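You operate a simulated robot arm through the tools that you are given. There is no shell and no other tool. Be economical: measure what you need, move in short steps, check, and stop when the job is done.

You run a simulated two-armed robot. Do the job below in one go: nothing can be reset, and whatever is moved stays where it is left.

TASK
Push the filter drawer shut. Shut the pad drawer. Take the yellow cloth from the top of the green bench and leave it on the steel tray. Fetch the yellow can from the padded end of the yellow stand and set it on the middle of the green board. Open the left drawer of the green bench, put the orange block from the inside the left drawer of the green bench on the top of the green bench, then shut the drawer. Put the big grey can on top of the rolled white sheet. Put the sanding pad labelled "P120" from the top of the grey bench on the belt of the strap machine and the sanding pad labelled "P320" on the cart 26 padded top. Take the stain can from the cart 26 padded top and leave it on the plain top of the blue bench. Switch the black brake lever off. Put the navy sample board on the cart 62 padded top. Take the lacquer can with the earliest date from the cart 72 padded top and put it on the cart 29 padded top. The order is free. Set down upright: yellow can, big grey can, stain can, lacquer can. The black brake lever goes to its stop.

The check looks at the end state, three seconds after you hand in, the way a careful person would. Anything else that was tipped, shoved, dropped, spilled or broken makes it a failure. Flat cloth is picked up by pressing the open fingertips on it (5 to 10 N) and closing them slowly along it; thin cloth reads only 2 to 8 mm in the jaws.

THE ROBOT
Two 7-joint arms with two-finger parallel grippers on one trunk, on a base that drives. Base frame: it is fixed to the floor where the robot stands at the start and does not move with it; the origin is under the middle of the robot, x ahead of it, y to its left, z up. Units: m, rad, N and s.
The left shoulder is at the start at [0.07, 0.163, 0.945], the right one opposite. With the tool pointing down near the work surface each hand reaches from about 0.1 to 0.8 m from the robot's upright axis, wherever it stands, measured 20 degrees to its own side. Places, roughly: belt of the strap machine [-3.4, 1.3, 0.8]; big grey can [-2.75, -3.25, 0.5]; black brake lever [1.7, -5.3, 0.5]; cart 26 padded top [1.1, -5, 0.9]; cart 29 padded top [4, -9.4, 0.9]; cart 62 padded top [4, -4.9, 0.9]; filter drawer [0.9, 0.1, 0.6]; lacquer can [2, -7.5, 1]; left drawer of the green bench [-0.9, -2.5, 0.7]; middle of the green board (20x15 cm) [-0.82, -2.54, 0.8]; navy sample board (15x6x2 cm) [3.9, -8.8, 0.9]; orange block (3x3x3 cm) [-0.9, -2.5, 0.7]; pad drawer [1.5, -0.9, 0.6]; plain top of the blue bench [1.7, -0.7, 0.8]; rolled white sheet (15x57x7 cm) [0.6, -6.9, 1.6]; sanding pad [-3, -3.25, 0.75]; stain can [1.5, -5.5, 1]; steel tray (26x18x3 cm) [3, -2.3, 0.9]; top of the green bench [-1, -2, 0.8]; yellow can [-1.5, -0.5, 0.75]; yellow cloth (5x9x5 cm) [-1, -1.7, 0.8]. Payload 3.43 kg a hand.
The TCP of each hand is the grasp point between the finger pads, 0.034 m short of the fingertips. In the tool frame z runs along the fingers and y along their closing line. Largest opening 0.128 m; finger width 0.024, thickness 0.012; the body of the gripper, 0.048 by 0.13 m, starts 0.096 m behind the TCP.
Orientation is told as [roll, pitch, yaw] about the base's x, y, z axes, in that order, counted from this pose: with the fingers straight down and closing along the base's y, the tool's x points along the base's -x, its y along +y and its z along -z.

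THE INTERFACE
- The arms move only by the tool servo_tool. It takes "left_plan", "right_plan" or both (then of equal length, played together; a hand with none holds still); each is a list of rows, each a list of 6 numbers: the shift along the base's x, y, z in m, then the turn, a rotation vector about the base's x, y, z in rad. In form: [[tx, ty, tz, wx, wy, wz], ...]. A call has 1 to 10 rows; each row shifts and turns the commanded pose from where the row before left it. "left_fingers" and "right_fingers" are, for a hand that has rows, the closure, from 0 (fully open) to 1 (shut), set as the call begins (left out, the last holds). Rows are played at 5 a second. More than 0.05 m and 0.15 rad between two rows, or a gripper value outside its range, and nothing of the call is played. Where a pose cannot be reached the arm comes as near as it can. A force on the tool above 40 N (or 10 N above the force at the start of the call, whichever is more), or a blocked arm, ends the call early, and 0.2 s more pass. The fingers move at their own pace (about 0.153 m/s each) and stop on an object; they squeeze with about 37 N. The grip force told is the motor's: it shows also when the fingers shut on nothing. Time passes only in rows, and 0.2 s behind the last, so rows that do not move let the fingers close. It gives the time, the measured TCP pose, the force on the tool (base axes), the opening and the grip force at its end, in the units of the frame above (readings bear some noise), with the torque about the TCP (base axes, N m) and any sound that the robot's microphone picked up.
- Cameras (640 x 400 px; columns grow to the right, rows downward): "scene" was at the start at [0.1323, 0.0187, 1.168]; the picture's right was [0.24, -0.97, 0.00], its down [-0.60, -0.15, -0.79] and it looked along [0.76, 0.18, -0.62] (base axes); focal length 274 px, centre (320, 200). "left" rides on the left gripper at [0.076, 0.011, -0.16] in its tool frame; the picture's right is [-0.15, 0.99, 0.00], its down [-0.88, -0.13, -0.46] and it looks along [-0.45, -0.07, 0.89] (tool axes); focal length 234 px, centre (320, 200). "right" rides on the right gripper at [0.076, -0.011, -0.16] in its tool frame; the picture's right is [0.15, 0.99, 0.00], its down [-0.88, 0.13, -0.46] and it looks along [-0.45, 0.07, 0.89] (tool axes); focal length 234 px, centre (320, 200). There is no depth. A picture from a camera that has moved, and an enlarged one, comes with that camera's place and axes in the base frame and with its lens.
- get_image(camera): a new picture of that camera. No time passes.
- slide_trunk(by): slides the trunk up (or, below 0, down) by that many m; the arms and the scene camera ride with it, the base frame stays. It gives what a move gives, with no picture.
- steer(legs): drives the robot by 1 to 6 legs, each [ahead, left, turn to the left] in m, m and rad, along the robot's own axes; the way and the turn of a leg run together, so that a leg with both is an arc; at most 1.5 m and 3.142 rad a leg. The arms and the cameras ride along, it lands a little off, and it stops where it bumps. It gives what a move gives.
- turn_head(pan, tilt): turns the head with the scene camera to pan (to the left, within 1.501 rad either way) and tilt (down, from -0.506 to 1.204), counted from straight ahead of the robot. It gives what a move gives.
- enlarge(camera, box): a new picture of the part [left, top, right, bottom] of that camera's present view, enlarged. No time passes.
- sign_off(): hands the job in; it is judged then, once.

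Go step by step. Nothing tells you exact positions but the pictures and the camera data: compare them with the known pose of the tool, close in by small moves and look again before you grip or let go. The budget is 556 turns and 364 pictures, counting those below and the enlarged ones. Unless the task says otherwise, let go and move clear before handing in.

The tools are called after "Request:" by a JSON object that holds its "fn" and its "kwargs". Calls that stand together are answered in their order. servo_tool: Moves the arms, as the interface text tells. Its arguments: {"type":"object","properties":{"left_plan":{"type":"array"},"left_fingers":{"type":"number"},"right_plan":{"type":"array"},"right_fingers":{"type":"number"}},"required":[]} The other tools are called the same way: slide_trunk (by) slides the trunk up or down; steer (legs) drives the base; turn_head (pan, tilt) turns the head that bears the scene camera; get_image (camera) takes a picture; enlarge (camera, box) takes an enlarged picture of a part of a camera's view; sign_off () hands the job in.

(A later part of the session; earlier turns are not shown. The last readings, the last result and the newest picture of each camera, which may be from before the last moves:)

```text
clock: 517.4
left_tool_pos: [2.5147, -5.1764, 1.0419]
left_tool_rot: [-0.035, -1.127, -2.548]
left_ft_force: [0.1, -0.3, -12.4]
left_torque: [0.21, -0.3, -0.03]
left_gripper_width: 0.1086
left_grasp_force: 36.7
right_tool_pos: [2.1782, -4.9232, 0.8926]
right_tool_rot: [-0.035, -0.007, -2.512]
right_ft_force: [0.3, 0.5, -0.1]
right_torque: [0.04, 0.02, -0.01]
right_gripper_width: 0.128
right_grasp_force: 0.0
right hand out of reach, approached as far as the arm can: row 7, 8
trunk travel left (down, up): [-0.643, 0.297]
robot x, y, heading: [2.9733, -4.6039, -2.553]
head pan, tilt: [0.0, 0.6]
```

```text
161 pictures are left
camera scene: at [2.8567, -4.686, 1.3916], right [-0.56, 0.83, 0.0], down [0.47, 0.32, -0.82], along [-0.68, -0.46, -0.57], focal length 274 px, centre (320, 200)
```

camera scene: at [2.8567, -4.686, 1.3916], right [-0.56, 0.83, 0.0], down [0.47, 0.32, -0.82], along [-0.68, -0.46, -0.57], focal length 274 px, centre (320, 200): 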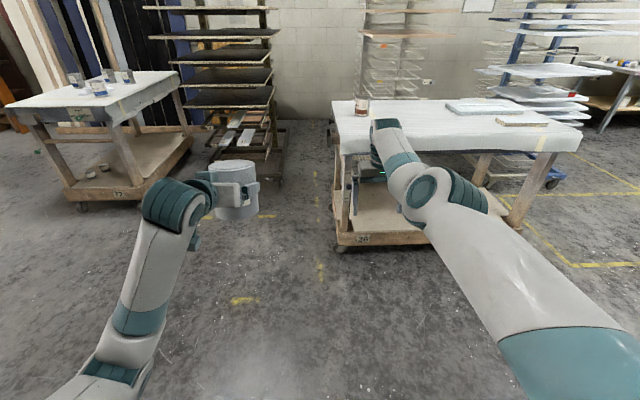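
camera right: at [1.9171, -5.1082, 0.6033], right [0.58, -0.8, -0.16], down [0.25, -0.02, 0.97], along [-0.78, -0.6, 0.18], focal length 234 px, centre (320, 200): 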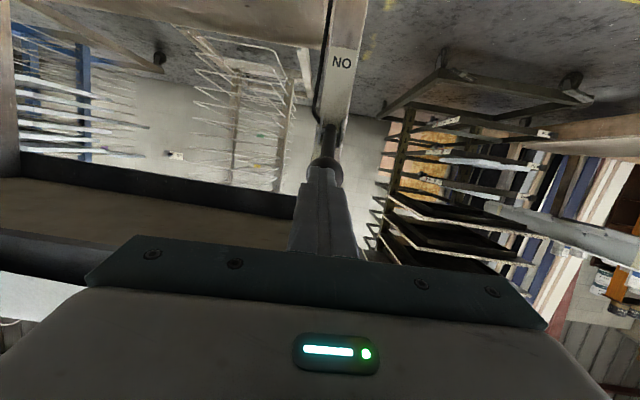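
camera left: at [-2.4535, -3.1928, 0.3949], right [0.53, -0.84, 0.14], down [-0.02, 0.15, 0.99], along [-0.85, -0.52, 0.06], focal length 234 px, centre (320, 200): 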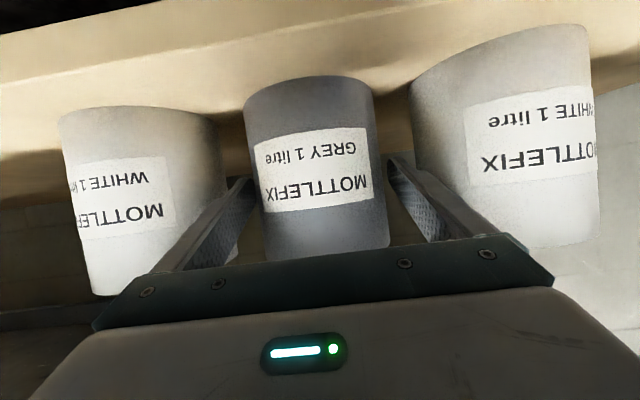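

Request:
{"fn": "servo_tool", "kwargs": {"right_plan": [[0.038, 0.026, 0, 0, 0, 0], [0.038, 0.026, 0, 0, 0, 0], [0.038, 0.026, 0, 0, 0, 0], [0.038, 0.026, 0, 0, 0, 0], [0.038, 0.026, 0, 0, 0, 0], [0.038, 0.026, 0, 0, 0, 0], [0, 0, 0.045, 0, 0, 0], [0, 0, 0.045, 0, 0, 0], [0, 0, 0.045, 0, 0, 0], [0, 0, 0.04, 0, 0, 0]]}}

Request:
{"fn": "get_image", "kwargs": {"camera": "scene"}}

```text
clock: 519.6
left_tool_pos: [2.5165, -5.1759, 1.0427]
left_tool_rot: [-0.037, -1.129, -2.547]
left_ft_force: [0.0, -0.5, -11.8]
left_torque: [0.18, -0.33, 0.01]
left_gripper_width: 0.1085
left_grasp_force: 37.3
right_tool_pos: [2.2252, -4.7906, 0.9746]
right_tool_rot: [-0.035, -0.006, -2.511]
right_ft_force: [0.2, -0.4, 0.0]
right_torque: [0.0, -0.01, 0.03]
right_gripper_width: 0.1278
right_grasp_force: 0.1
right hand out of reach, approached as far as the arm can: row 3, 4, 5, 6, 7, 8, 9, 10
trunk travel left (down, up): [-0.643, 0.297]
robot x, y, heading: [2.9783, -4.6019, -2.548]
head pan, tilt: [0.0, 0.6]
```

```text
160 pictures are left
camera scene: at [2.8587, -4.6858, 1.3917], right [-0.56, 0.83, 0.0], down [0.47, 0.32, -0.82], along [-0.69, -0.46, -0.57], focal length 274 px, centre (320, 200)
```

scene: 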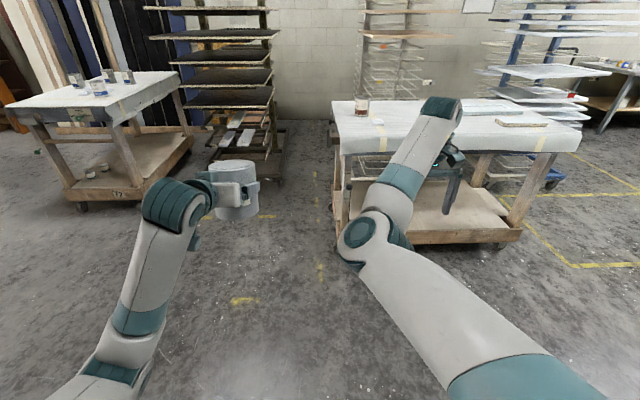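

Request:
{"fn": "servo_tool", "kwargs": {"right_plan": [[-0.03, 0.0, -0.03, 0, 0, 0], [-0.03, 0.0, -0.03, 0, 0, 0], [-0.03, 0.0, -0.03, 0, 0, 0], [-0.04, -0.01, -0.02, 0, 0, 0], [-0.04, -0.01, -0.02, 0, 0, 0], [-0.04, -0.01, 0, 0, 0, 0], [-0.04, -0.01, 0, 0, 0, 0]]}}

Request:
{"fn": "servo_tool", "kwargs": {"right_plan": [[0.04, 0.01, 0, 0, 0, 0], [0.04, 0.01, 0, 0, 0, 0], [0.04, 0.01, 0, 0, 0, 0], [0.04, 0.01, 0, 0, 0, 0], [0.04, 0.01, 0, 0, 0, 0], [0.04, 0.01, 0, 0, 0, 0], [0.04, 0.01, 0, 0, 0, 0], [0.04, 0.01, 0, 0, 0, 0]]}}

Request:
{"fn": "get_image", "kwargs": {"camera": "scene"}}

```text
clock: 521.2
left_tool_pos: [2.5164, -5.1759, 1.0425]
left_tool_rot: [-0.036, -1.127, -2.546]
left_ft_force: [-0.1, -0.2, -12.7]
left_torque: [0.18, -0.33, 0.0]
left_gripper_width: 0.1086
left_grasp_force: 36.7
right_tool_pos: [2.1004, -4.797, 0.8533]
right_tool_rot: [-0.037, -0.004, -2.513]
right_ft_force: [0.3, 0.6, -0.4]
right_torque: [0.01, 0.02, -0.01]
right_gripper_width: 0.128
right_grasp_force: 0.0
right hand out of reach, approached as far as the arm can: row 4, 5, 6, 7
trunk travel left (down, up): [-0.643, 0.297]
robot x, y, heading: [2.9766, -4.6086, -2.556]
head pan, tilt: [0.0, 0.6]
```

```text
clock: 523.2
left_tool_pos: [2.5148, -5.1767, 1.0401]
left_tool_rot: [-0.033, -1.123, -2.547]
left_ft_force: [0.0, -1.1, -11.7]
left_torque: [0.19, -0.32, 0.01]
left_gripper_width: 0.1084
left_grasp_force: 36.9
right_tool_pos: [2.2761, -4.6698, 0.7988]
right_tool_rot: [-0.091, -0.032, -2.575]
right_ft_force: [-0.2, 0.3, -0.2]
right_torque: [0.0, 0.06, -0.01]
right_gripper_width: 0.1279
right_grasp_force: 0.2
right hand out of reach, approached as far as the arm can: row 5, 6, 7, 8
trunk travel left (down, up): [-0.643, 0.297]
robot x, y, heading: [2.9766, -4.6076, -2.549]
head pan, tilt: [0.0, 0.6]
stopped in row 8 (right hand): the arm was blocked; the commanded pose is now the measured one
```

```text
159 pictures are left
camera scene: at [2.8575, -4.686, 1.3916], right [-0.56, 0.83, 0.0], down [0.47, 0.32, -0.82], along [-0.69, -0.46, -0.57], focal length 274 px, centre (320, 200)
```

scene: 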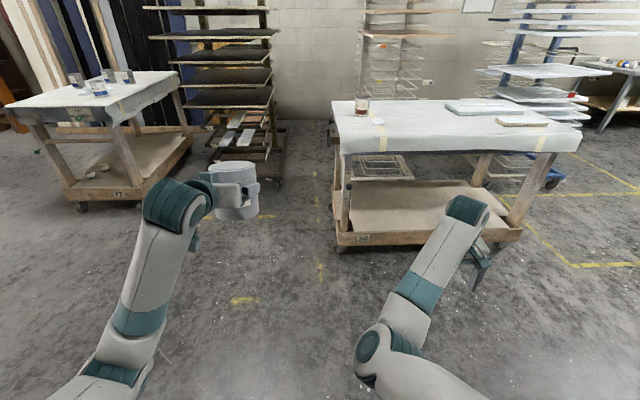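

Request:
{"fn": "servo_tool", "kwargs": {"right_plan": [[-0.03, -0.015, 0.03, 0, 0, 0], [-0.03, -0.015, 0.03, 0, 0, 0], [-0.03, -0.015, 0.03, 0, 0, 0], [-0.03, -0.02, 0.03, 0, 0, 0], [-0.03, -0.02, 0.03, 0, 0, 0], [-0.03, -0.02, 0.03, 0, 0, 0], [-0.03, -0.02, 0.03, 0, 0, 0], [-0.03, -0.02, 0.03, 0, 0, 0], [-0.03, -0.02, 0.03, 0, 0, 0], [-0.03, -0.02, 0.03, 0, 0, 0]]}}

Request:
{"fn": "get_image", "kwargs": {"camera": "scene"}}

```text
clock: 525.4
left_tool_pos: [2.5151, -5.1765, 1.0433]
left_tool_rot: [-0.035, -1.13, -2.547]
left_ft_force: [0.4, -0.4, -13.5]
left_torque: [0.19, -0.33, -0.05]
left_gripper_width: 0.1084
left_grasp_force: 36.9
right_tool_pos: [2.1034, -4.8063, 1.0401]
right_tool_rot: [-0.087, -0.035, -2.571]
right_ft_force: [1.0, 0.3, 0.9]
right_torque: [-0.01, -0.02, 0.03]
right_gripper_width: 0.1279
right_grasp_force: 0.1
right hand out of reach, approached as far as the arm can: row 7, 8, 9, 10
trunk travel left (down, up): [-0.643, 0.297]
robot x, y, heading: [2.9747, -4.6038, -2.55]
head pan, tilt: [0.0, 0.6]
```

```text
158 pictures are left
camera scene: at [2.858, -4.6862, 1.3917], right [-0.56, 0.83, 0.0], down [0.47, 0.32, -0.82], along [-0.69, -0.46, -0.57], focal length 274 px, centre (320, 200)
```

scene: 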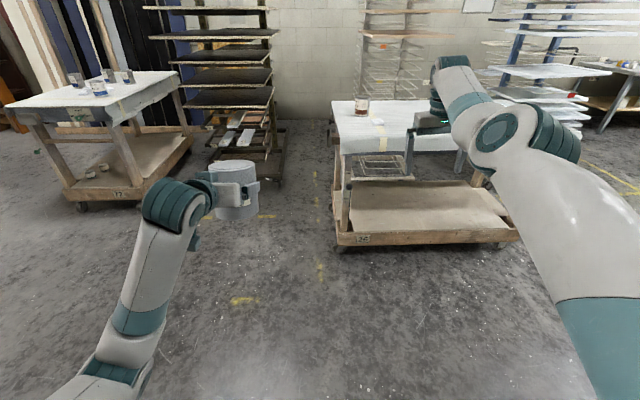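

Request:
{"fn": "servo_tool", "kwargs": {"right_plan": [[0.038, 0.026, 0, 0, 0, 0], [0.038, 0.026, 0, 0, 0, 0], [0.038, 0.026, 0, 0, 0, 0], [0.038, 0.026, 0, 0, 0, 0], [0.038, 0.026, 0, 0, 0, 0], [0.038, 0.026, 0, 0, 0, 0]]}}

Request:
{"fn": "get_image", "kwargs": {"camera": "scene"}}

```text
clock: 526.8
left_tool_pos: [2.5158, -5.1749, 1.0429]
left_tool_rot: [-0.035, -1.127, -2.548]
left_ft_force: [0.8, -0.5, -12.3]
left_torque: [0.19, -0.31, 0.02]
left_gripper_width: 0.1085
left_grasp_force: 37.2
right_tool_pos: [2.0983, -4.782, 1.0714]
right_tool_rot: [-0.089, -0.032, -2.571]
right_ft_force: [0.2, 1.0, -0.1]
right_torque: [0.02, -0.02, 0.02]
right_gripper_width: 0.1281
right_grasp_force: 0.0
right hand out of reach, approached as far as the arm can: row 1, 2, 3, 4, 5, 6
trunk travel left (down, up): [-0.643, 0.297]
robot x, y, heading: [2.9773, -4.6056, -2.55]
head pan, tilt: [0.0, 0.6]
```

```text
157 pictures are left
camera scene: at [2.8577, -4.6854, 1.3917], right [-0.56, 0.83, 0.0], down [0.47, 0.32, -0.82], along [-0.69, -0.46, -0.57], focal length 274 px, centre (320, 200)
```

scene: 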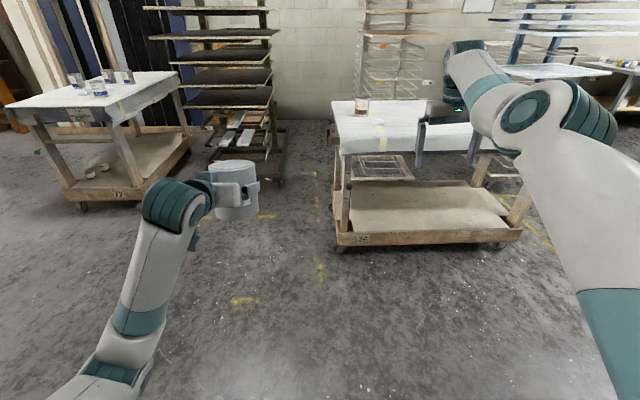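

Request:
{"fn": "servo_tool", "kwargs": {"right_plan": [[-0.02, 0.035, 0, 0, 0, 0], [-0.02, 0.035, 0, 0, 0, 0], [-0.02, 0.035, 0, 0, 0, 0], [-0.02, 0.035, -0.02, 0, 0, 0], [-0.02, 0.02, -0.04, 0, 0, 0], [-0.01, 0, -0.045, 0, 0, 0], [-0.01, 0, -0.045, 0, 0, 0], [-0.02, -0.01, -0.04, 0, 0, 0], [-0.02, -0.01, -0.02, 0, 0, 0]]}}

Request:
{"fn": "get_image", "kwargs": {"camera": "scene"}}

Request:
{"fn": "servo_tool", "kwargs": {"right_plan": [[0.038, 0.026, 0, 0, 0, 0], [0.038, 0.026, 0, 0, 0, 0], [0.038, 0.026, 0, 0, 0, 0], [0.038, 0.026, 0, 0, 0, 0], [0.038, 0.02, 0, 0, 0, 0], [0.038, 0.02, 0, 0, 0, 0]]}}

Request:
{"fn": "get_image", "kwargs": {"camera": "scene"}}

```text
clock: 528.8
left_tool_pos: [2.5153, -5.176, 1.0425]
left_tool_rot: [-0.037, -1.128, -2.547]
left_ft_force: [0.3, -0.4, -12.0]
left_torque: [0.17, -0.31, -0.01]
left_gripper_width: 0.1086
left_grasp_force: 37.0
right_tool_pos: [2.0246, -4.6243, 0.8676]
right_tool_rot: [-0.087, -0.033, -2.57]
right_ft_force: [-0.9, -0.2, 0.2]
right_torque: [0.01, -0.04, 0.0]
right_gripper_width: 0.1277
right_grasp_force: 0.0
right hand out of reach, approached as far as the arm can: row 2, 3, 4, 5, 6, 7, 8, 9
trunk travel left (down, up): [-0.643, 0.297]
robot x, y, heading: [2.9734, -4.6058, -2.552]
head pan, tilt: [0.0, 0.6]
```

```text
156 pictures are left
camera scene: at [2.858, -4.6856, 1.3917], right [-0.56, 0.83, 0.0], down [0.47, 0.32, -0.82], along [-0.69, -0.46, -0.57], focal length 274 px, centre (320, 200)
```

scene: 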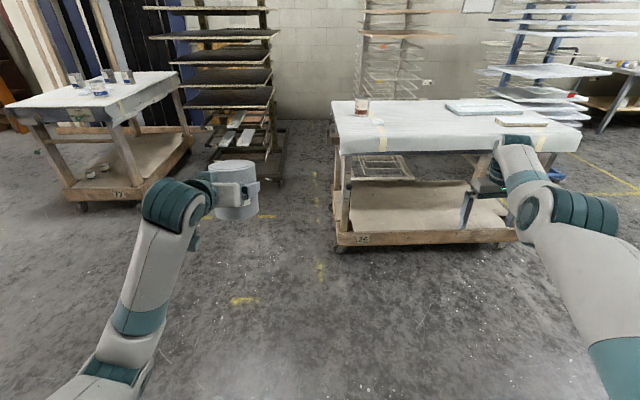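

```text
clock: 530.2
left_tool_pos: [2.5163, -5.1759, 1.0442]
left_tool_rot: [-0.035, -1.131, -2.548]
left_ft_force: [-0.2, 1.1, -12.7]
left_torque: [0.19, -0.31, 0.02]
left_gripper_width: 0.108
left_grasp_force: 36.7
right_tool_pos: [2.2519, -4.4804, 0.8675]
right_tool_rot: [-0.088, -0.033, -2.57]
right_ft_force: [0.8, -0.2, -0.4]
right_torque: [0.0, 0.0, -0.01]
right_gripper_width: 0.1279
right_grasp_force: 0.1
trunk travel left (down, up): [-0.643, 0.297]
robot x, y, heading: [2.9769, -4.6057, -2.556]
head pan, tilt: [0.0, 0.6]
```

```text
155 pictures are left
camera scene: at [2.858, -4.685, 1.3918], right [-0.56, 0.83, 0.0], down [0.47, 0.31, -0.82], along [-0.69, -0.46, -0.57], focal length 274 px, centre (320, 200)
```

scene: 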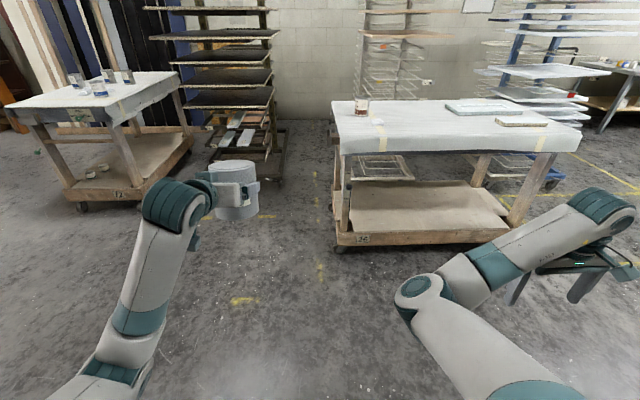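

Request:
{"fn": "servo_tool", "kwargs": {"right_plan": [[0, -0.045, 0, 0, 0, 0], [0, -0.045, 0, 0, 0, 0], [-0.01, -0.045, 0, 0, 0, 0], [-0.01, -0.045, 0, 0, 0, 0], [-0.02, -0.04, 0, 0, 0, 0], [-0.03, -0.035, 0, 0, 0, 0], [-0.035, -0.03, 0, 0, 0, 0], [-0.035, -0.03, 0, 0, 0, 0], [-0.035, -0.03, 0, 0, 0, 0], [-0.035, -0.02, 0, 0, 0, 0]]}}

Request:
{"fn": "get_image", "kwargs": {"camera": "scene"}}

```text
clock: 532.4
left_tool_pos: [2.5147, -5.178, 1.0426]
left_tool_rot: [-0.037, -1.128, -2.546]
left_ft_force: [-0.6, -1.2, -12.2]
left_torque: [0.19, -0.29, 0.0]
left_gripper_width: 0.1085
left_grasp_force: 37.1
right_tool_pos: [2.1017, -4.8133, 0.8676]
right_tool_rot: [-0.087, -0.032, -2.573]
right_ft_force: [-0.3, 0.5, 0.0]
right_torque: [-0.02, -0.01, 0.02]
right_gripper_width: 0.1277
right_grasp_force: 0.1
right hand out of reach, approached as far as the arm can: row 9, 10
trunk travel left (down, up): [-0.643, 0.297]
robot x, y, heading: [2.9783, -4.603, -2.551]
head pan, tilt: [0.0, 0.6]
```

```text
154 pictures are left
camera scene: at [2.8571, -4.6866, 1.3916], right [-0.56, 0.83, 0.0], down [0.47, 0.32, -0.82], along [-0.68, -0.46, -0.57], focal length 274 px, centre (320, 200)
```

scene: 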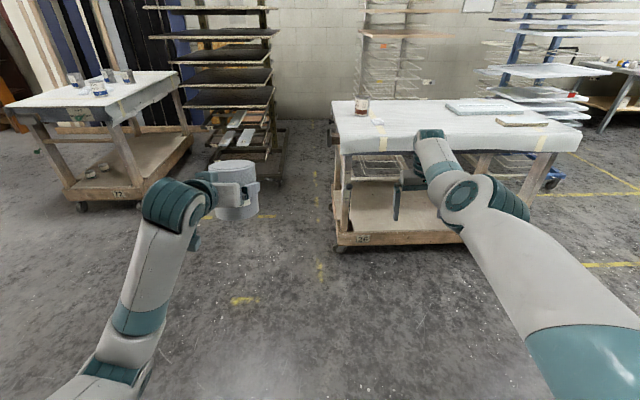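

Request:
{"fn": "servo_tool", "kwargs": {"right_plan": [[0.02, -0.04, 0, 0, 0, 0], [0.02, -0.04, 0, 0, 0, 0], [0.02, -0.04, 0, 0, 0, 0], [0.02, -0.04, 0, 0, 0, 0], [0.02, -0.04, 0, 0, 0, 0], [0.01, -0.04, 0, 0, 0, 0], [0.0, -0.04, 0, 0, 0, 0]]}}

Request:
{"fn": "servo_tool", "kwargs": {"right_plan": [[0.035, 0.03, 0, 0, 0, 0], [0.035, 0.03, 0, 0, 0, 0], [0.03, 0.035, 0, 0, 0, 0], [0.03, 0.035, 0, 0, 0, 0], [0.03, 0.035, 0, 0, 0, 0], [0.03, 0.035, 0, 0, 0, 0]]}}

Request:
{"fn": "get_image", "kwargs": {"camera": "scene"}}

```text
clock: 534.0
left_tool_pos: [2.5159, -5.1771, 1.0423]
left_tool_rot: [-0.038, -1.128, -2.544]
left_ft_force: [1.2, -0.7, -12.2]
left_torque: [0.21, -0.35, -0.01]
left_gripper_width: 0.1086
left_grasp_force: 37.3
right_tool_pos: [2.2779, -5.0247, 0.8718]
right_tool_rot: [-0.086, -0.036, -2.571]
right_ft_force: [-1.0, -0.3, 0.5]
right_torque: [-0.04, -0.01, 0.0]
right_gripper_width: 0.1281
right_grasp_force: 0.0
right hand out of reach, approached as far as the arm can: row 1, 2, 3, 4, 5, 6, 7
trunk travel left (down, up): [-0.643, 0.297]
robot x, y, heading: [2.9739, -4.6047, -2.55]
head pan, tilt: [0.0, 0.6]
```

```text
clock: 535.6
left_tool_pos: [2.5154, -5.1764, 1.0401]
left_tool_rot: [-0.034, -1.121, -2.547]
left_ft_force: [-0.5, -1.2, -10.6]
left_torque: [0.17, -0.34, 0.0]
left_gripper_width: 0.1085
left_grasp_force: 37.7
right_tool_pos: [2.3098, -4.84, 0.7832]
right_tool_rot: [-0.157, -0.066, -2.635]
right_ft_force: [0.0, -0.4, 0.3]
right_torque: [0.0, 0.02, 0.0]
right_gripper_width: 0.1283
right_grasp_force: 0.0
right hand out of reach, approached as far as the arm can: row 2, 3, 4, 5, 6
trunk travel left (down, up): [-0.643, 0.297]
robot x, y, heading: [2.9777, -4.6043, -2.552]
head pan, tilt: [0.0, 0.6]
stopped in row 6 (right hand): the arm was blocked; the commanded pose is now the measured one
```

```text
153 pictures are left
camera scene: at [2.8576, -4.686, 1.3917], right [-0.56, 0.83, 0.0], down [0.47, 0.32, -0.82], along [-0.69, -0.46, -0.57], focal length 274 px, centre (320, 200)
```

scene: 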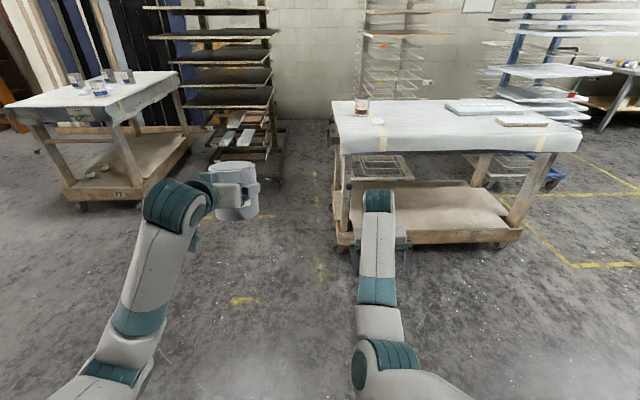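

The elbow-in posture is usable as long as the hand stays well to the right. I'll move it out and up, then go to the stain can.

Request:
{"fn": "servo_tool", "kwargs": {"right_plan": [[-0.02, 0.0, 0.03, 0.04, 0.04, 0.03], [-0.02, 0.02, 0.03, 0.04, 0.03, 0.03], [-0.02, 0.035, 0.02, 0.03, 0.0, 0.02], [-0.02, 0.04, 0.02, 0, 0, 0], [-0.02, 0.04, 0.02, 0, 0, 0], [0, 0.045, 0.02, 0, 0, 0], [0, 0.045, 0.02, 0, 0, 0], [0.02, 0.04, 0.02, 0, 0, 0], [0.02, 0.03, 0.03, 0, 0, 0]]}}

Request:
{"fn": "get_image", "kwargs": {"camera": "scene"}}

```text
clock: 537.6
left_tool_pos: [2.5156, -5.1754, 1.0422]
left_tool_rot: [-0.034, -1.128, -2.546]
left_ft_force: [0.4, -0.8, -11.9]
left_torque: [0.19, -0.34, 0.01]
left_gripper_width: 0.1084
left_grasp_force: 37.0
right_tool_pos: [2.2535, -4.5448, 0.9933]
right_tool_rot: [-0.28, -0.066, -2.541]
right_ft_force: [0.1, 0.6, 0.1]
right_torque: [-0.02, 0.01, 0.02]
right_gripper_width: 0.128
right_grasp_force: 0.1
trunk travel left (down, up): [-0.643, 0.297]
robot x, y, heading: [2.9764, -4.6032, -2.555]
head pan, tilt: [0.0, 0.6]
```

```text
152 pictures are left
camera scene: at [2.8583, -4.6851, 1.3917], right [-0.56, 0.83, 0.0], down [0.47, 0.32, -0.82], along [-0.69, -0.46, -0.57], focal length 274 px, centre (320, 200)
```

scene: 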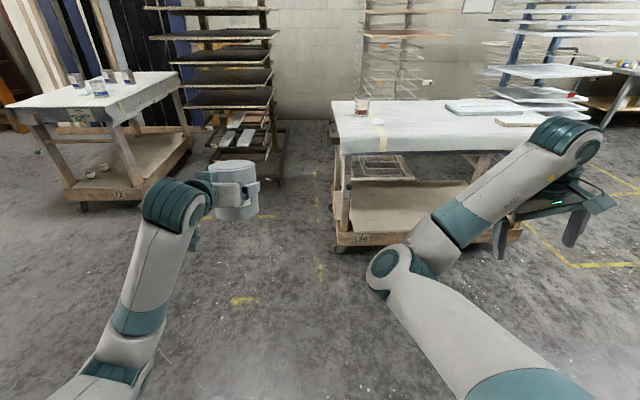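

Request:
{"fn": "servo_tool", "kwargs": {"right_plan": [[0, 0, 0.02, -0.096, -0.104, 0], [0, 0, 0.02, -0.096, -0.104, 0], [0, 0, 0.02, 0, 0, 0]]}}

Request:
{"fn": "steer", "kwargs": {"legs": [[0.25, 0.3, 0.015]]}}

Request:
{"fn": "turn_head", "kwargs": {"pan": -0.35, "tilt": 0.6}}

Request:
{"fn": "get_image", "kwargs": {"camera": "scene"}}

Request:
{"fn": "get_image", "kwargs": {"camera": "right"}}

```text
clock: 538.4
left_tool_pos: [2.5153, -5.1765, 1.0447]
left_tool_rot: [-0.037, -1.126, -2.547]
left_ft_force: [0.3, -0.3, -11.3]
left_torque: [0.18, -0.29, 0.0]
left_gripper_width: 0.1081
left_grasp_force: 37.0
right_tool_pos: [2.2532, -4.5475, 1.0531]
right_tool_rot: [-0.004, -0.001, -2.551]
right_ft_force: [-0.4, 0.0, -0.2]
right_torque: [-0.01, 0.0, 0.03]
right_gripper_width: 0.1279
right_grasp_force: 0.1
trunk travel left (down, up): [-0.643, 0.297]
robot x, y, heading: [2.9725, -4.6072, -2.555]
head pan, tilt: [0.0, 0.6]
```

```text
clock: 540.8
left_tool_pos: [2.4837, -5.5689, 1.0436]
left_tool_rot: [-0.034, -1.127, -2.533]
left_ft_force: [-0.4, 0.2, -12.9]
left_torque: [0.21, -0.32, -0.01]
left_gripper_width: 0.1084
left_grasp_force: 36.3
right_tool_pos: [2.2131, -4.9436, 1.054]
right_tool_rot: [-0.005, -0.001, -2.539]
right_ft_force: [-0.4, 0.9, -0.6]
right_torque: [-0.01, -0.02, -0.01]
right_gripper_width: 0.1279
right_grasp_force: 0.2
trunk travel left (down, up): [-0.643, 0.297]
robot x, y, heading: [2.9408, -4.9928, -2.537]
head pan, tilt: [0.0, 0.6]
```

```text
clock: 541.6
left_tool_pos: [2.4848, -5.5688, 1.0413]
left_tool_rot: [-0.035, -1.127, -2.533]
left_ft_force: [-0.5, -0.2, -12.5]
left_torque: [0.21, -0.28, -0.01]
left_gripper_width: 0.1085
left_grasp_force: 37.1
right_tool_pos: [2.2141, -4.9433, 1.0519]
right_tool_rot: [-0.006, -0.001, -2.539]
right_ft_force: [0.2, 0.7, 0.6]
right_torque: [0.01, 0.02, 0.04]
right_gripper_width: 0.128
right_grasp_force: 0.0
trunk travel left (down, up): [-0.643, 0.297]
robot x, y, heading: [2.9334, -4.9918, -2.538]
head pan, tilt: [-0.351, 0.6]
```

```text
151 pictures are left
camera scene: at [2.808, -5.0459, 1.3917], right [-0.25, 0.97, 0.0], down [0.55, 0.14, -0.82], along [-0.8, -0.21, -0.57], focal length 274 px, centre (320, 200)
```

scene: 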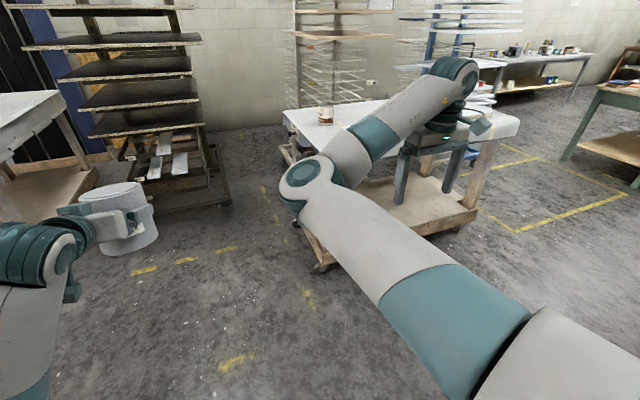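

```text
150 pictures are left
camera right: at [2.2708, -4.8915, 1.2119], right [0.68, -0.73, -0.01], down [-0.65, -0.61, 0.46], along [-0.34, -0.31, -0.89], focal length 234 px, centre (320, 200)
```

right: 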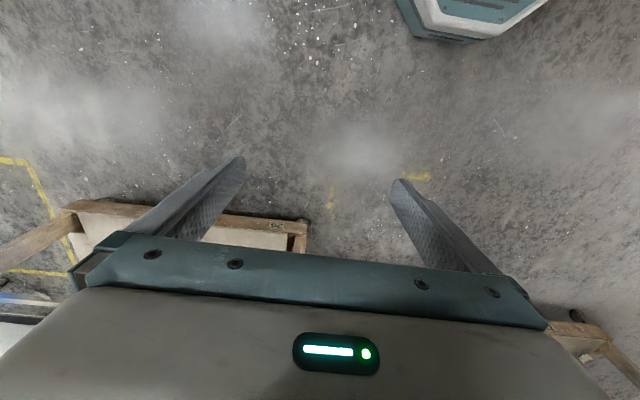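

Request:
{"fn": "steer", "kwargs": {"legs": [[0.68, 0, 0]]}}

Request:
{"fn": "turn_head", "kwargs": {"pan": -0.5, "tilt": 0.7}}

Request:
{"fn": "get_image", "kwargs": {"camera": "scene"}}

Request:
{"fn": "get_image", "kwargs": {"camera": "right"}}

```text
clock: 545.4
left_tool_pos: [1.9267, -5.9507, 1.0414]
left_tool_rot: [-0.035, -1.127, -2.536]
left_ft_force: [0.1, -0.4, -12.2]
left_torque: [0.19, -0.35, 0.02]
left_gripper_width: 0.1084
left_grasp_force: 37.2
right_tool_pos: [1.656, -5.3252, 1.0529]
right_tool_rot: [-0.005, -0.001, -2.54]
right_ft_force: [-0.3, 0.5, 0.1]
right_torque: [-0.04, -0.01, 0.01]
right_gripper_width: 0.1278
right_grasp_force: 0.1
trunk travel left (down, up): [-0.643, 0.297]
robot x, y, heading: [2.3787, -5.378, -2.537]
head pan, tilt: [-0.351, 0.6]
```

```text
clock: 546.1
left_tool_pos: [1.9271, -5.9527, 1.0425]
left_tool_rot: [-0.036, -1.125, -2.536]
left_ft_force: [0.4, 0.0, -12.1]
left_torque: [0.19, -0.29, 0.0]
left_gripper_width: 0.1084
left_grasp_force: 37.2
right_tool_pos: [1.6572, -5.3249, 1.0532]
right_tool_rot: [-0.004, -0.002, -2.54]
right_ft_force: [-0.1, 0.6, 0.3]
right_torque: [-0.02, -0.01, 0.05]
right_gripper_width: 0.1281
right_grasp_force: 0.2
trunk travel left (down, up): [-0.643, 0.297]
robot x, y, heading: [2.3821, -5.3756, -2.537]
head pan, tilt: [-0.499, 0.7]
```

```text
149 pictures are left
camera scene: at [2.2516, -5.4161, 1.3831], right [-0.1, 0.99, 0.0], down [0.64, 0.07, -0.76], along [-0.76, -0.08, -0.64], focal length 274 px, centre (320, 200)
```

scene: 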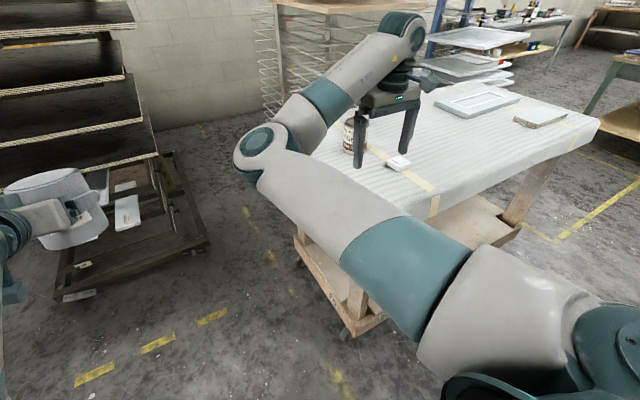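

```text
148 pictures are left
camera right: at [1.7135, -5.2743, 1.2118], right [0.68, -0.73, -0.01], down [-0.65, -0.61, 0.46], along [-0.34, -0.31, -0.89], focal length 234 px, centre (320, 200)
```

right: 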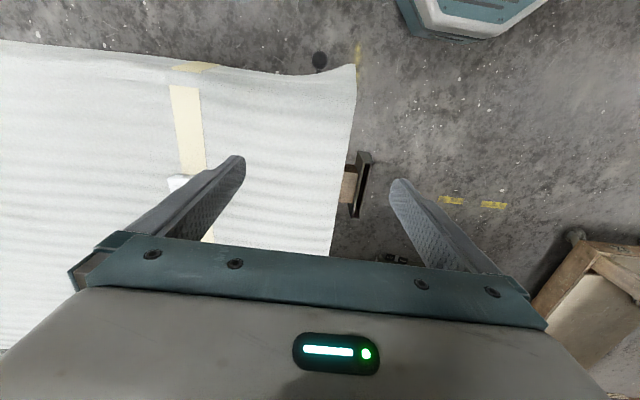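

Request:
{"fn": "servo_tool", "kwargs": {"right_plan": [[0, 0, 0.045, 0, 0, 0], [0, 0, 0.045, 0, 0, 0], [-0.045, -0.011, 0, 0, 0, 0], [-0.045, -0.011, 0, 0, 0, 0], [-0.045, -0.011, 0, 0, 0, 0], [-0.045, -0.011, 0, 0, 0, 0], [-0.04, -0.011, 0, 0, 0, 0]]}}

Request:
{"fn": "get_image", "kwargs": {"camera": "scene"}}

Request:
{"fn": "get_image", "kwargs": {"camera": "right"}}

```text
clock: 547.7
left_tool_pos: [1.928, -5.9518, 1.0429]
left_tool_rot: [-0.035, -1.128, -2.537]
left_ft_force: [-0.4, -0.8, -12.3]
left_torque: [0.19, -0.32, -0.01]
left_gripper_width: 0.1084
left_grasp_force: 37.1
right_tool_pos: [1.4648, -5.3794, 1.1369]
right_tool_rot: [-0.004, -0.005, -2.545]
right_ft_force: [-0.1, 0.5, 0.9]
right_torque: [-0.04, -0.01, -0.02]
right_gripper_width: 0.1282
right_grasp_force: 0.2
right hand out of reach, approached as far as the arm can: row 7
trunk travel left (down, up): [-0.643, 0.297]
robot x, y, heading: [2.3807, -5.3777, -2.534]
head pan, tilt: [-0.499, 0.7]
```

```text
147 pictures are left
camera scene: at [2.2526, -5.4154, 1.3831], right [-0.1, 0.99, 0.0], down [0.64, 0.07, -0.76], along [-0.76, -0.08, -0.64], focal length 274 px, centre (320, 200)
```

scene: 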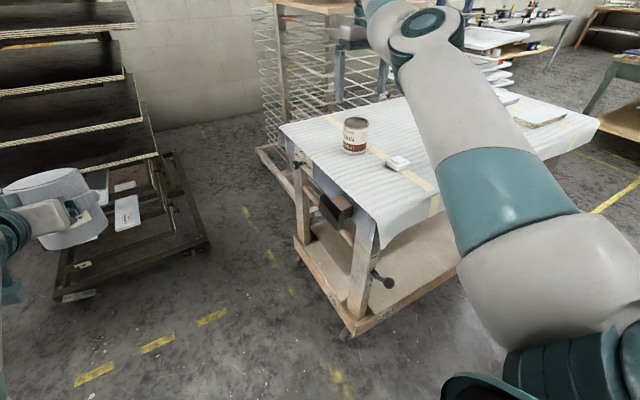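

```text
146 pictures are left
camera right: at [1.522, -5.3285, 1.296], right [0.68, -0.74, 0.0], down [-0.65, -0.6, 0.46], along [-0.34, -0.31, -0.89], focal length 234 px, centre (320, 200)
```

right: 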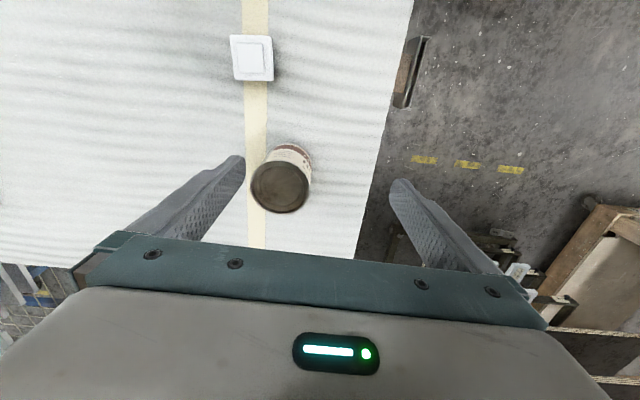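

The can is a bit far from here. I'll raise the trunk, turn to face the cart's end and strafe in front of it.

Request:
{"fn": "slide_trunk", "kwargs": {"by": 0.15}}

Request:
{"fn": "steer", "kwargs": {"legs": [[0, 0, -1.57], [0, 0.55, 0]]}}

Request:
{"fn": "turn_head", "kwargs": {"pan": 0, "tilt": 0.8}}

Request:
{"fn": "get_image", "kwargs": {"camera": "scene"}}

```text
clock: 549.4
left_tool_pos: [1.9253, -5.953, 1.1919]
left_tool_rot: [-0.035, -1.126, -2.535]
left_ft_force: [-0.3, -0.7, -12.3]
left_torque: [0.18, -0.3, -0.02]
left_gripper_width: 0.1083
left_grasp_force: 36.9
right_tool_pos: [1.464, -5.3818, 1.2853]
right_tool_rot: [-0.006, -0.002, -2.541]
right_ft_force: [0.0, 0.0, -0.7]
right_torque: [-0.04, 0.0, -0.01]
right_gripper_width: 0.1278
right_grasp_force: 0.0
trunk travel left (down, up): [-0.793, 0.147]
robot x, y, heading: [2.3836, -5.3753, -2.539]
head pan, tilt: [-0.499, 0.7]
```

```text
clock: 556.4
left_tool_pos: [1.3498, -5.2348, 1.1935]
left_tool_rot: [-0.034, -1.128, 2.177]
left_ft_force: [-0.3, -0.2, -12.2]
left_torque: [-0.31, -0.2, 0.04]
left_gripper_width: 0.1083
left_grasp_force: 36.9
right_tool_pos: [1.9207, -4.7722, 1.2842]
right_tool_rot: [-0.006, -0.003, 2.174]
right_ft_force: [-0.3, 0.7, 0.3]
right_torque: [-0.02, 0.0, -0.02]
right_gripper_width: 0.128
right_grasp_force: 0.1
trunk travel left (down, up): [-0.793, 0.147]
robot x, y, heading: [1.9231, -5.6911, 2.174]
head pan, tilt: [-0.499, 0.7]
```

```text
clock: 557.4
left_tool_pos: [1.3491, -5.235, 1.1919]
left_tool_rot: [-0.036, -1.126, 2.179]
left_ft_force: [-0.3, 0.4, -12.5]
left_torque: [-0.34, -0.2, 0.03]
left_gripper_width: 0.1083
left_grasp_force: 37.2
right_tool_pos: [1.92, -4.7732, 1.2865]
right_tool_rot: [-0.004, -0.002, 2.174]
right_ft_force: [0.2, -0.1, -0.3]
right_torque: [0.04, -0.01, -0.03]
right_gripper_width: 0.1282
right_grasp_force: 0.1
trunk travel left (down, up): [-0.793, 0.147]
robot x, y, heading: [1.9283, -5.6905, 2.173]
head pan, tilt: [0.0, 0.799]
```

```text
145 pictures are left
camera scene: at [1.8486, -5.5813, 1.5248], right [0.82, 0.57, 0.0], down [0.41, -0.59, -0.7], along [-0.39, 0.57, -0.72], focal length 274 px, centre (320, 200)
```

scene: 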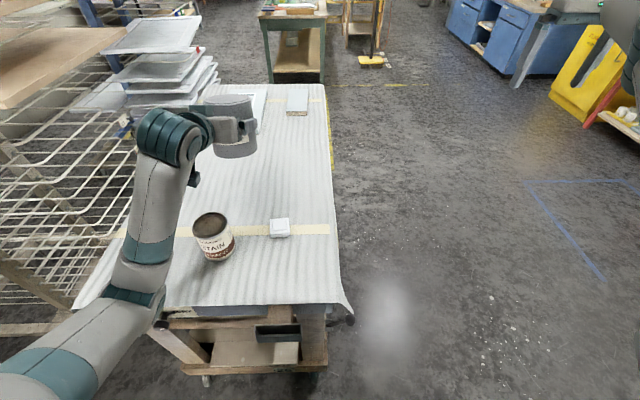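

Can at (1.37, -5.39). From here my left arm is in the way, so I'll reposition beside the cart's corner facing the racks, with the can on my right.

Request:
{"fn": "steer", "kwargs": {"legs": [[0.06, -0.3, 0], [0, 0, 1.5]]}}

Request:
{"fn": "turn_head", "kwargs": {"pan": -0.6, "tilt": 0.8}}

Request:
{"fn": "get_image", "kwargs": {"camera": "scene"}}

Request:
{"fn": "get_image", "kwargs": {"camera": "right"}}

```text
clock: 563.1
left_tool_pos: [1.6406, -6.0107, 1.192]
left_tool_rot: [-0.035, -1.124, -2.61]
left_ft_force: [0.3, 1.2, -11.7]
left_torque: [0.17, -0.33, 0.0]
left_gripper_width: 0.1084
left_grasp_force: 36.7
right_tool_pos: [1.2238, -5.4072, 1.2852]
right_tool_rot: [-0.005, -0.003, -2.616]
right_ft_force: [1.0, -0.2, 0.8]
right_torque: [-0.02, -0.01, -0.02]
right_gripper_width: 0.1279
right_grasp_force: 0.1
trunk travel left (down, up): [-0.793, 0.147]
robot x, y, heading: [2.1364, -5.4704, -2.615]
head pan, tilt: [0.0, 0.799]
```

```text
clock: 564.1
left_tool_pos: [1.6421, -6.0095, 1.1918]
left_tool_rot: [-0.036, -1.127, -2.61]
left_ft_force: [0.9, 0.0, -11.7]
left_torque: [0.18, -0.38, -0.03]
left_gripper_width: 0.1083
left_grasp_force: 37.2
right_tool_pos: [1.2226, -5.4067, 1.2856]
right_tool_rot: [-0.005, -0.003, -2.615]
right_ft_force: [0.2, 0.2, 0.2]
right_torque: [-0.01, 0.0, 0.02]
right_gripper_width: 0.1281
right_grasp_force: 0.1
trunk travel left (down, up): [-0.793, 0.147]
robot x, y, heading: [2.1376, -5.4701, -2.614]
head pan, tilt: [-0.6, 0.799]
```

```text
144 pictures are left
camera scene: at [2.0098, -5.493, 1.5249], right [0.07, 1.0, 0.0], down [0.72, -0.05, -0.7], along [-0.69, 0.05, -0.72], focal length 274 px, centre (320, 200)
```

scene: 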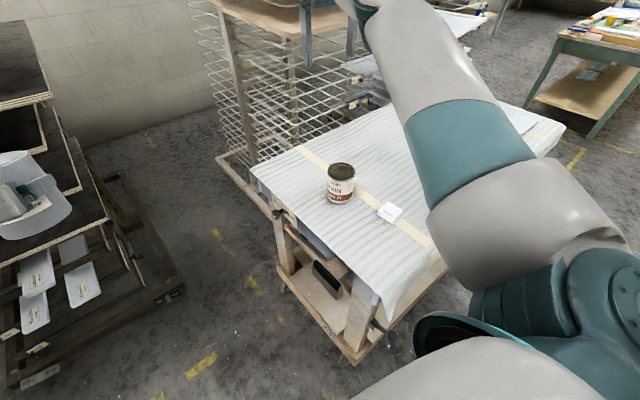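

```text
143 pictures are left
camera right: at [1.2832, -5.3606, 1.4451], right [0.62, -0.78, 0.0], down [-0.69, -0.56, 0.46], along [-0.36, -0.28, -0.89], focal length 234 px, centre (320, 200)
```

right: 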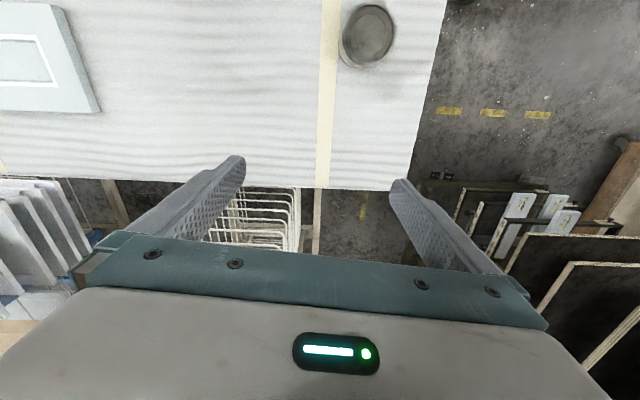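

Request:
{"fn": "servo_tool", "kwargs": {"right_plan": [[0.04, 0.007, 0, 0, 0, 0], [0.04, 0.007, 0, 0, 0, 0], [0.04, 0.007, -0.02, 0, 0, 0], [0.029, 0.006, -0.03, 0, 0, 0], [0, 0, -0.04, 0, 0, 0], [0, 0, -0.04, 0, 0, 0]]}}

Request:
{"fn": "get_image", "kwargs": {"camera": "right"}}

Request:
{"fn": "get_image", "kwargs": {"camera": "scene"}}

```text
clock: 565.5
left_tool_pos: [1.6399, -6.0105, 1.191]
left_tool_rot: [-0.033, -1.123, -2.613]
left_ft_force: [-1.0, -0.7, -12.0]
left_torque: [0.16, -0.33, 0.03]
left_gripper_width: 0.1086
left_grasp_force: 37.0
right_tool_pos: [1.203, -5.405, 1.1962]
right_tool_rot: [-0.003, 0.0, -2.615]
right_ft_force: [0.1, -0.2, 0.3]
right_torque: [0.01, -0.04, -0.02]
right_gripper_width: 0.1278
right_grasp_force: 0.1
right hand out of reach, approached as far as the arm can: row 1, 2, 3, 4, 5, 6
trunk travel left (down, up): [-0.793, 0.147]
robot x, y, heading: [2.1385, -5.4688, -2.615]
head pan, tilt: [-0.6, 0.799]
```

```text
142 pictures are left
camera right: at [1.2637, -5.359, 1.3561], right [0.62, -0.78, 0.0], down [-0.7, -0.56, 0.46], along [-0.36, -0.28, -0.89], focal length 234 px, centre (320, 200)
```

right: 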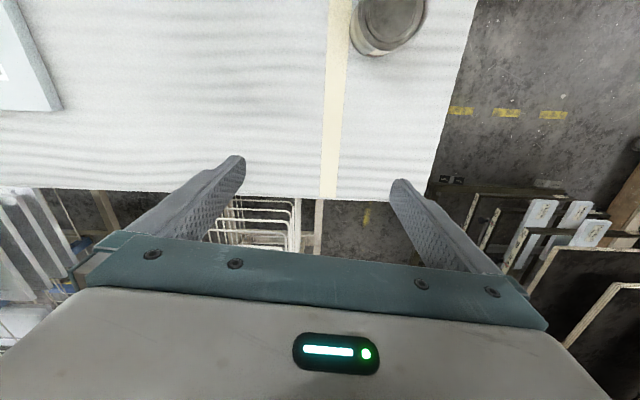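

```text
141 pictures are left
camera scene: at [2.0083, -5.4929, 1.5248], right [0.07, 1.0, 0.0], down [0.72, -0.05, -0.7], along [-0.69, 0.05, -0.72], focal length 274 px, centre (320, 200)
```

scene: 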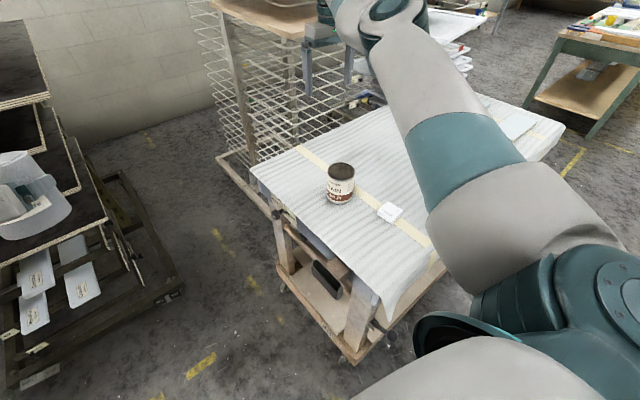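

The arm only reaches outward in this posture, so I'll move the base back by the offset and lower with the trunk instead.

Request:
{"fn": "steer", "kwargs": {"legs": [[-0.159, 0.063, 0]]}}

Request:
{"fn": "get_image", "kwargs": {"camera": "right"}}

Request:
{"fn": "get_image", "kwargs": {"camera": "scene"}}

```text
clock: 566.9
left_tool_pos: [1.8079, -5.9844, 1.1898]
left_tool_rot: [-0.033, -1.124, -2.614]
left_ft_force: [-0.7, 0.1, -13.1]
left_torque: [0.19, -0.35, 0.0]
left_gripper_width: 0.1082
left_grasp_force: 36.7
right_tool_pos: [1.3726, -5.3811, 1.1953]
right_tool_rot: [-0.002, 0.0, -2.617]
right_ft_force: [-0.3, 0.1, -0.8]
right_torque: [0.0, -0.01, 0.0]
right_gripper_width: 0.128
right_grasp_force: 0.1
trunk travel left (down, up): [-0.793, 0.147]
robot x, y, heading: [2.3077, -5.4421, -2.61]
head pan, tilt: [-0.6, 0.799]
```

```text
140 pictures are left
camera right: at [1.432, -5.3348, 1.355], right [0.62, -0.78, 0.0], down [-0.7, -0.56, 0.45], along [-0.36, -0.28, -0.89], focal length 234 px, centre (320, 200)
```

right: 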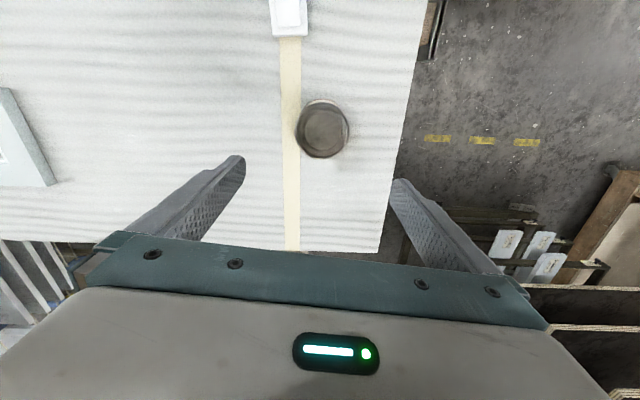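

```text
139 pictures are left
camera scene: at [2.1764, -5.4686, 1.5245], right [0.07, 1.0, 0.0], down [0.72, -0.05, -0.69], along [-0.69, 0.05, -0.72], focal length 274 px, centre (320, 200)
```

scene: 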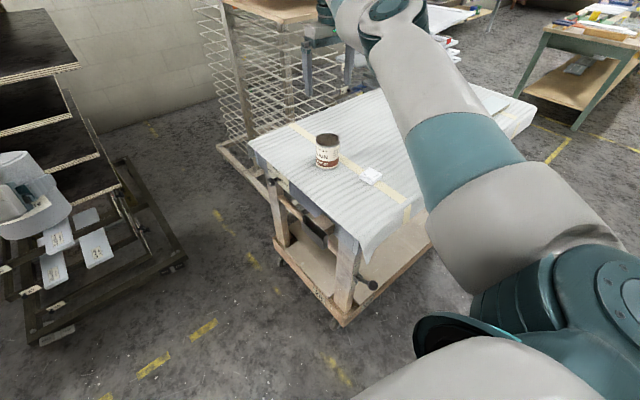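

Request:
{"fn": "slide_trunk", "kwargs": {"by": -0.12}}

Request:
{"fn": "get_image", "kwargs": {"camera": "right"}}

```text
clock: 568.4
left_tool_pos: [1.8102, -5.9847, 1.073]
left_tool_rot: [-0.034, -1.126, -2.61]
left_ft_force: [-0.7, 0.1, -13.4]
left_torque: [0.2, -0.38, 0.02]
left_gripper_width: 0.1087
left_grasp_force: 36.9
right_tool_pos: [1.3754, -5.3818, 1.0764]
right_tool_rot: [-0.003, 0.0, -2.615]
right_ft_force: [-0.1, 0.5, -0.8]
right_torque: [-0.01, -0.01, -0.01]
right_gripper_width: 0.1281
right_grasp_force: 0.0
trunk travel left (down, up): [-0.673, 0.267]
robot x, y, heading: [2.3048, -5.4464, -2.613]
head pan, tilt: [-0.6, 0.799]
```

```text
138 pictures are left
camera right: at [1.4347, -5.3341, 1.237], right [0.62, -0.78, 0.0], down [-0.7, -0.56, 0.46], along [-0.36, -0.28, -0.89], focal length 234 px, centre (320, 200)
```

right: 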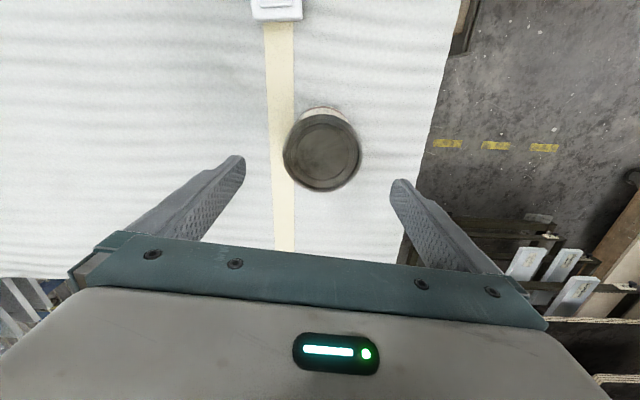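

Request:
{"fn": "servo_tool", "kwargs": {"right_plan": [[0.005, 0.0035, 0, 0, 0, 0], [0.005, 0.0035, 0, 0, 0, 0]]}}

```text
clock: 569.0
left_tool_pos: [1.8102, -5.9852, 1.0714]
left_tool_rot: [-0.034, -1.125, -2.611]
left_ft_force: [-0.4, 0.0, -12.6]
left_torque: [0.19, -0.31, -0.01]
left_gripper_width: 0.1084
left_grasp_force: 37.3
right_tool_pos: [1.3738, -5.3807, 1.0769]
right_tool_rot: [-0.003, 0.0, -2.616]
right_ft_force: [0.4, 0.1, -0.2]
right_torque: [0.03, 0.01, -0.01]
right_gripper_width: 0.1281
right_grasp_force: 0.2
right hand out of reach, approached as far as the arm can: row 1, 2
trunk travel left (down, up): [-0.673, 0.267]
robot x, y, heading: [2.3058, -5.4431, -2.618]
head pan, tilt: [-0.6, 0.799]
```

Request:
{"fn": "steer", "kwargs": {"legs": [[-0.013, 0, 0]]}}

Request:
{"fn": "slide_trunk", "kwargs": {"by": -0.07}}

Request:
{"fn": "get_image", "kwargs": {"camera": "right"}}

```text
clock: 569.8
left_tool_pos: [1.8198, -5.9797, 1.0701]
left_tool_rot: [-0.036, -1.122, -2.612]
left_ft_force: [-1.2, -0.6, -11.1]
left_torque: [0.14, -0.35, -0.06]
left_gripper_width: 0.1082
left_grasp_force: 37.4
right_tool_pos: [1.3836, -5.3757, 1.0753]
right_tool_rot: [-0.004, 0.0, -2.616]
right_ft_force: [-1.1, -0.8, -1.2]
right_torque: [0.02, -0.04, 0.01]
right_gripper_width: 0.128
right_grasp_force: 0.1
trunk travel left (down, up): [-0.673, 0.267]
robot x, y, heading: [2.3152, -5.436, -2.615]
head pan, tilt: [-0.6, 0.799]
```

```text
clock: 570.9
left_tool_pos: [1.8231, -5.9789, 1.0017]
left_tool_rot: [-0.036, -1.123, -2.611]
left_ft_force: [0.1, 0.1, -11.8]
left_torque: [0.21, -0.35, -0.02]
left_gripper_width: 0.1085
left_grasp_force: 37.3
right_tool_pos: [1.3857, -5.3758, 1.0073]
right_tool_rot: [-0.004, 0.0, -2.613]
right_ft_force: [0.8, 0.0, 0.3]
right_torque: [-0.01, 0.0, -0.07]
right_gripper_width: 0.1283
right_grasp_force: 0.1
trunk travel left (down, up): [-0.603, 0.337]
robot x, y, heading: [2.3137, -5.4439, -2.616]
head pan, tilt: [-0.6, 0.799]
```

```text
137 pictures are left
camera right: at [1.4459, -5.3279, 1.1668], right [0.62, -0.78, 0.0], down [-0.69, -0.56, 0.46], along [-0.36, -0.28, -0.89], focal length 234 px, centre (320, 200)
```

right: 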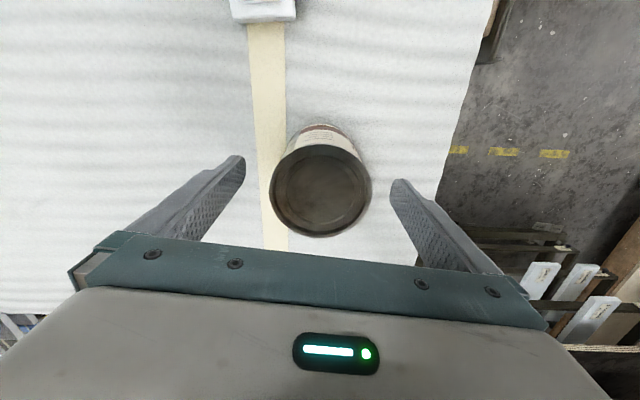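

Centred exactly. I'll lower 5 cm and close.

Request:
{"fn": "slide_trunk", "kwargs": {"by": -0.05}}

Request:
{"fn": "servo_tool", "kwargs": {"right_plan": [[0, 0, 0, 0, 0, 0], [0, 0, 0, 0, 0, 0], [0, 0, 0, 0, 0, 0]], "right_fingers": 1}}

Request:
{"fn": "slide_trunk", "kwargs": {"by": 0.15}}

Request:
{"fn": "get_image", "kwargs": {"camera": "right"}}

```text
clock: 571.8
left_tool_pos: [1.823, -5.9792, 0.9508]
left_tool_rot: [-0.034, -1.124, -2.612]
left_ft_force: [1.2, 0.3, -12.1]
left_torque: [0.16, -0.34, 0.02]
left_gripper_width: 0.1086
left_grasp_force: 36.7
right_tool_pos: [1.387, -5.3752, 0.9569]
right_tool_rot: [-0.003, 0.0, -2.615]
right_ft_force: [0.4, -0.4, -0.8]
right_torque: [-0.01, 0.03, -0.02]
right_gripper_width: 0.1279
right_grasp_force: 0.0
trunk travel left (down, up): [-0.553, 0.387]
robot x, y, heading: [2.3177, -5.4398, -2.613]
head pan, tilt: [-0.6, 0.799]
```

```text
clock: 572.6
left_tool_pos: [1.8209, -5.9796, 0.9523]
left_tool_rot: [-0.034, -1.124, -2.612]
left_ft_force: [0.6, 0.8, -13.3]
left_torque: [0.17, -0.36, 0.0]
left_gripper_width: 0.1083
left_grasp_force: 36.5
right_tool_pos: [1.3858, -5.3741, 0.9583]
right_tool_rot: [-0.003, -0.001, -2.615]
right_ft_force: [0.7, -0.5, 0.6]
right_torque: [-0.31, -0.15, 0.0]
right_gripper_width: 0.0853
right_grasp_force: 36.9
trunk travel left (down, up): [-0.553, 0.387]
robot x, y, heading: [2.3153, -5.4414, -2.618]
head pan, tilt: [-0.6, 0.799]
```

```text
clock: 574.3
left_tool_pos: [1.8205, -5.9791, 1.1008]
left_tool_rot: [-0.032, -1.121, -2.612]
left_ft_force: [-0.5, 0.2, -13.0]
left_torque: [0.18, -0.36, 0.0]
left_gripper_width: 0.1083
left_grasp_force: 37.6
right_tool_pos: [1.3855, -5.375, 1.1056]
right_tool_rot: [-0.003, 0.001, -2.614]
right_ft_force: [-0.3, -0.3, -4.8]
right_torque: [-0.01, -0.04, 0.02]
right_gripper_width: 0.0853
right_grasp_force: 37.2
trunk travel left (down, up): [-0.703, 0.237]
robot x, y, heading: [2.3162, -5.4414, -2.616]
head pan, tilt: [-0.6, 0.799]
```

```text
136 pictures are left
camera right: at [1.4445, -5.3282, 1.2656], right [0.62, -0.78, 0.0], down [-0.7, -0.56, 0.45], along [-0.36, -0.28, -0.89], focal length 234 px, centre (320, 200)
```

right: 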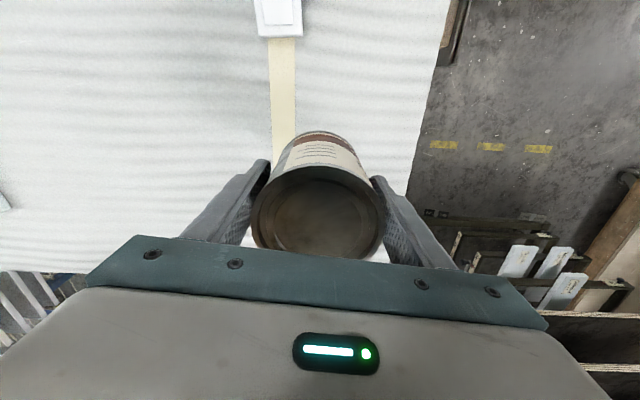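

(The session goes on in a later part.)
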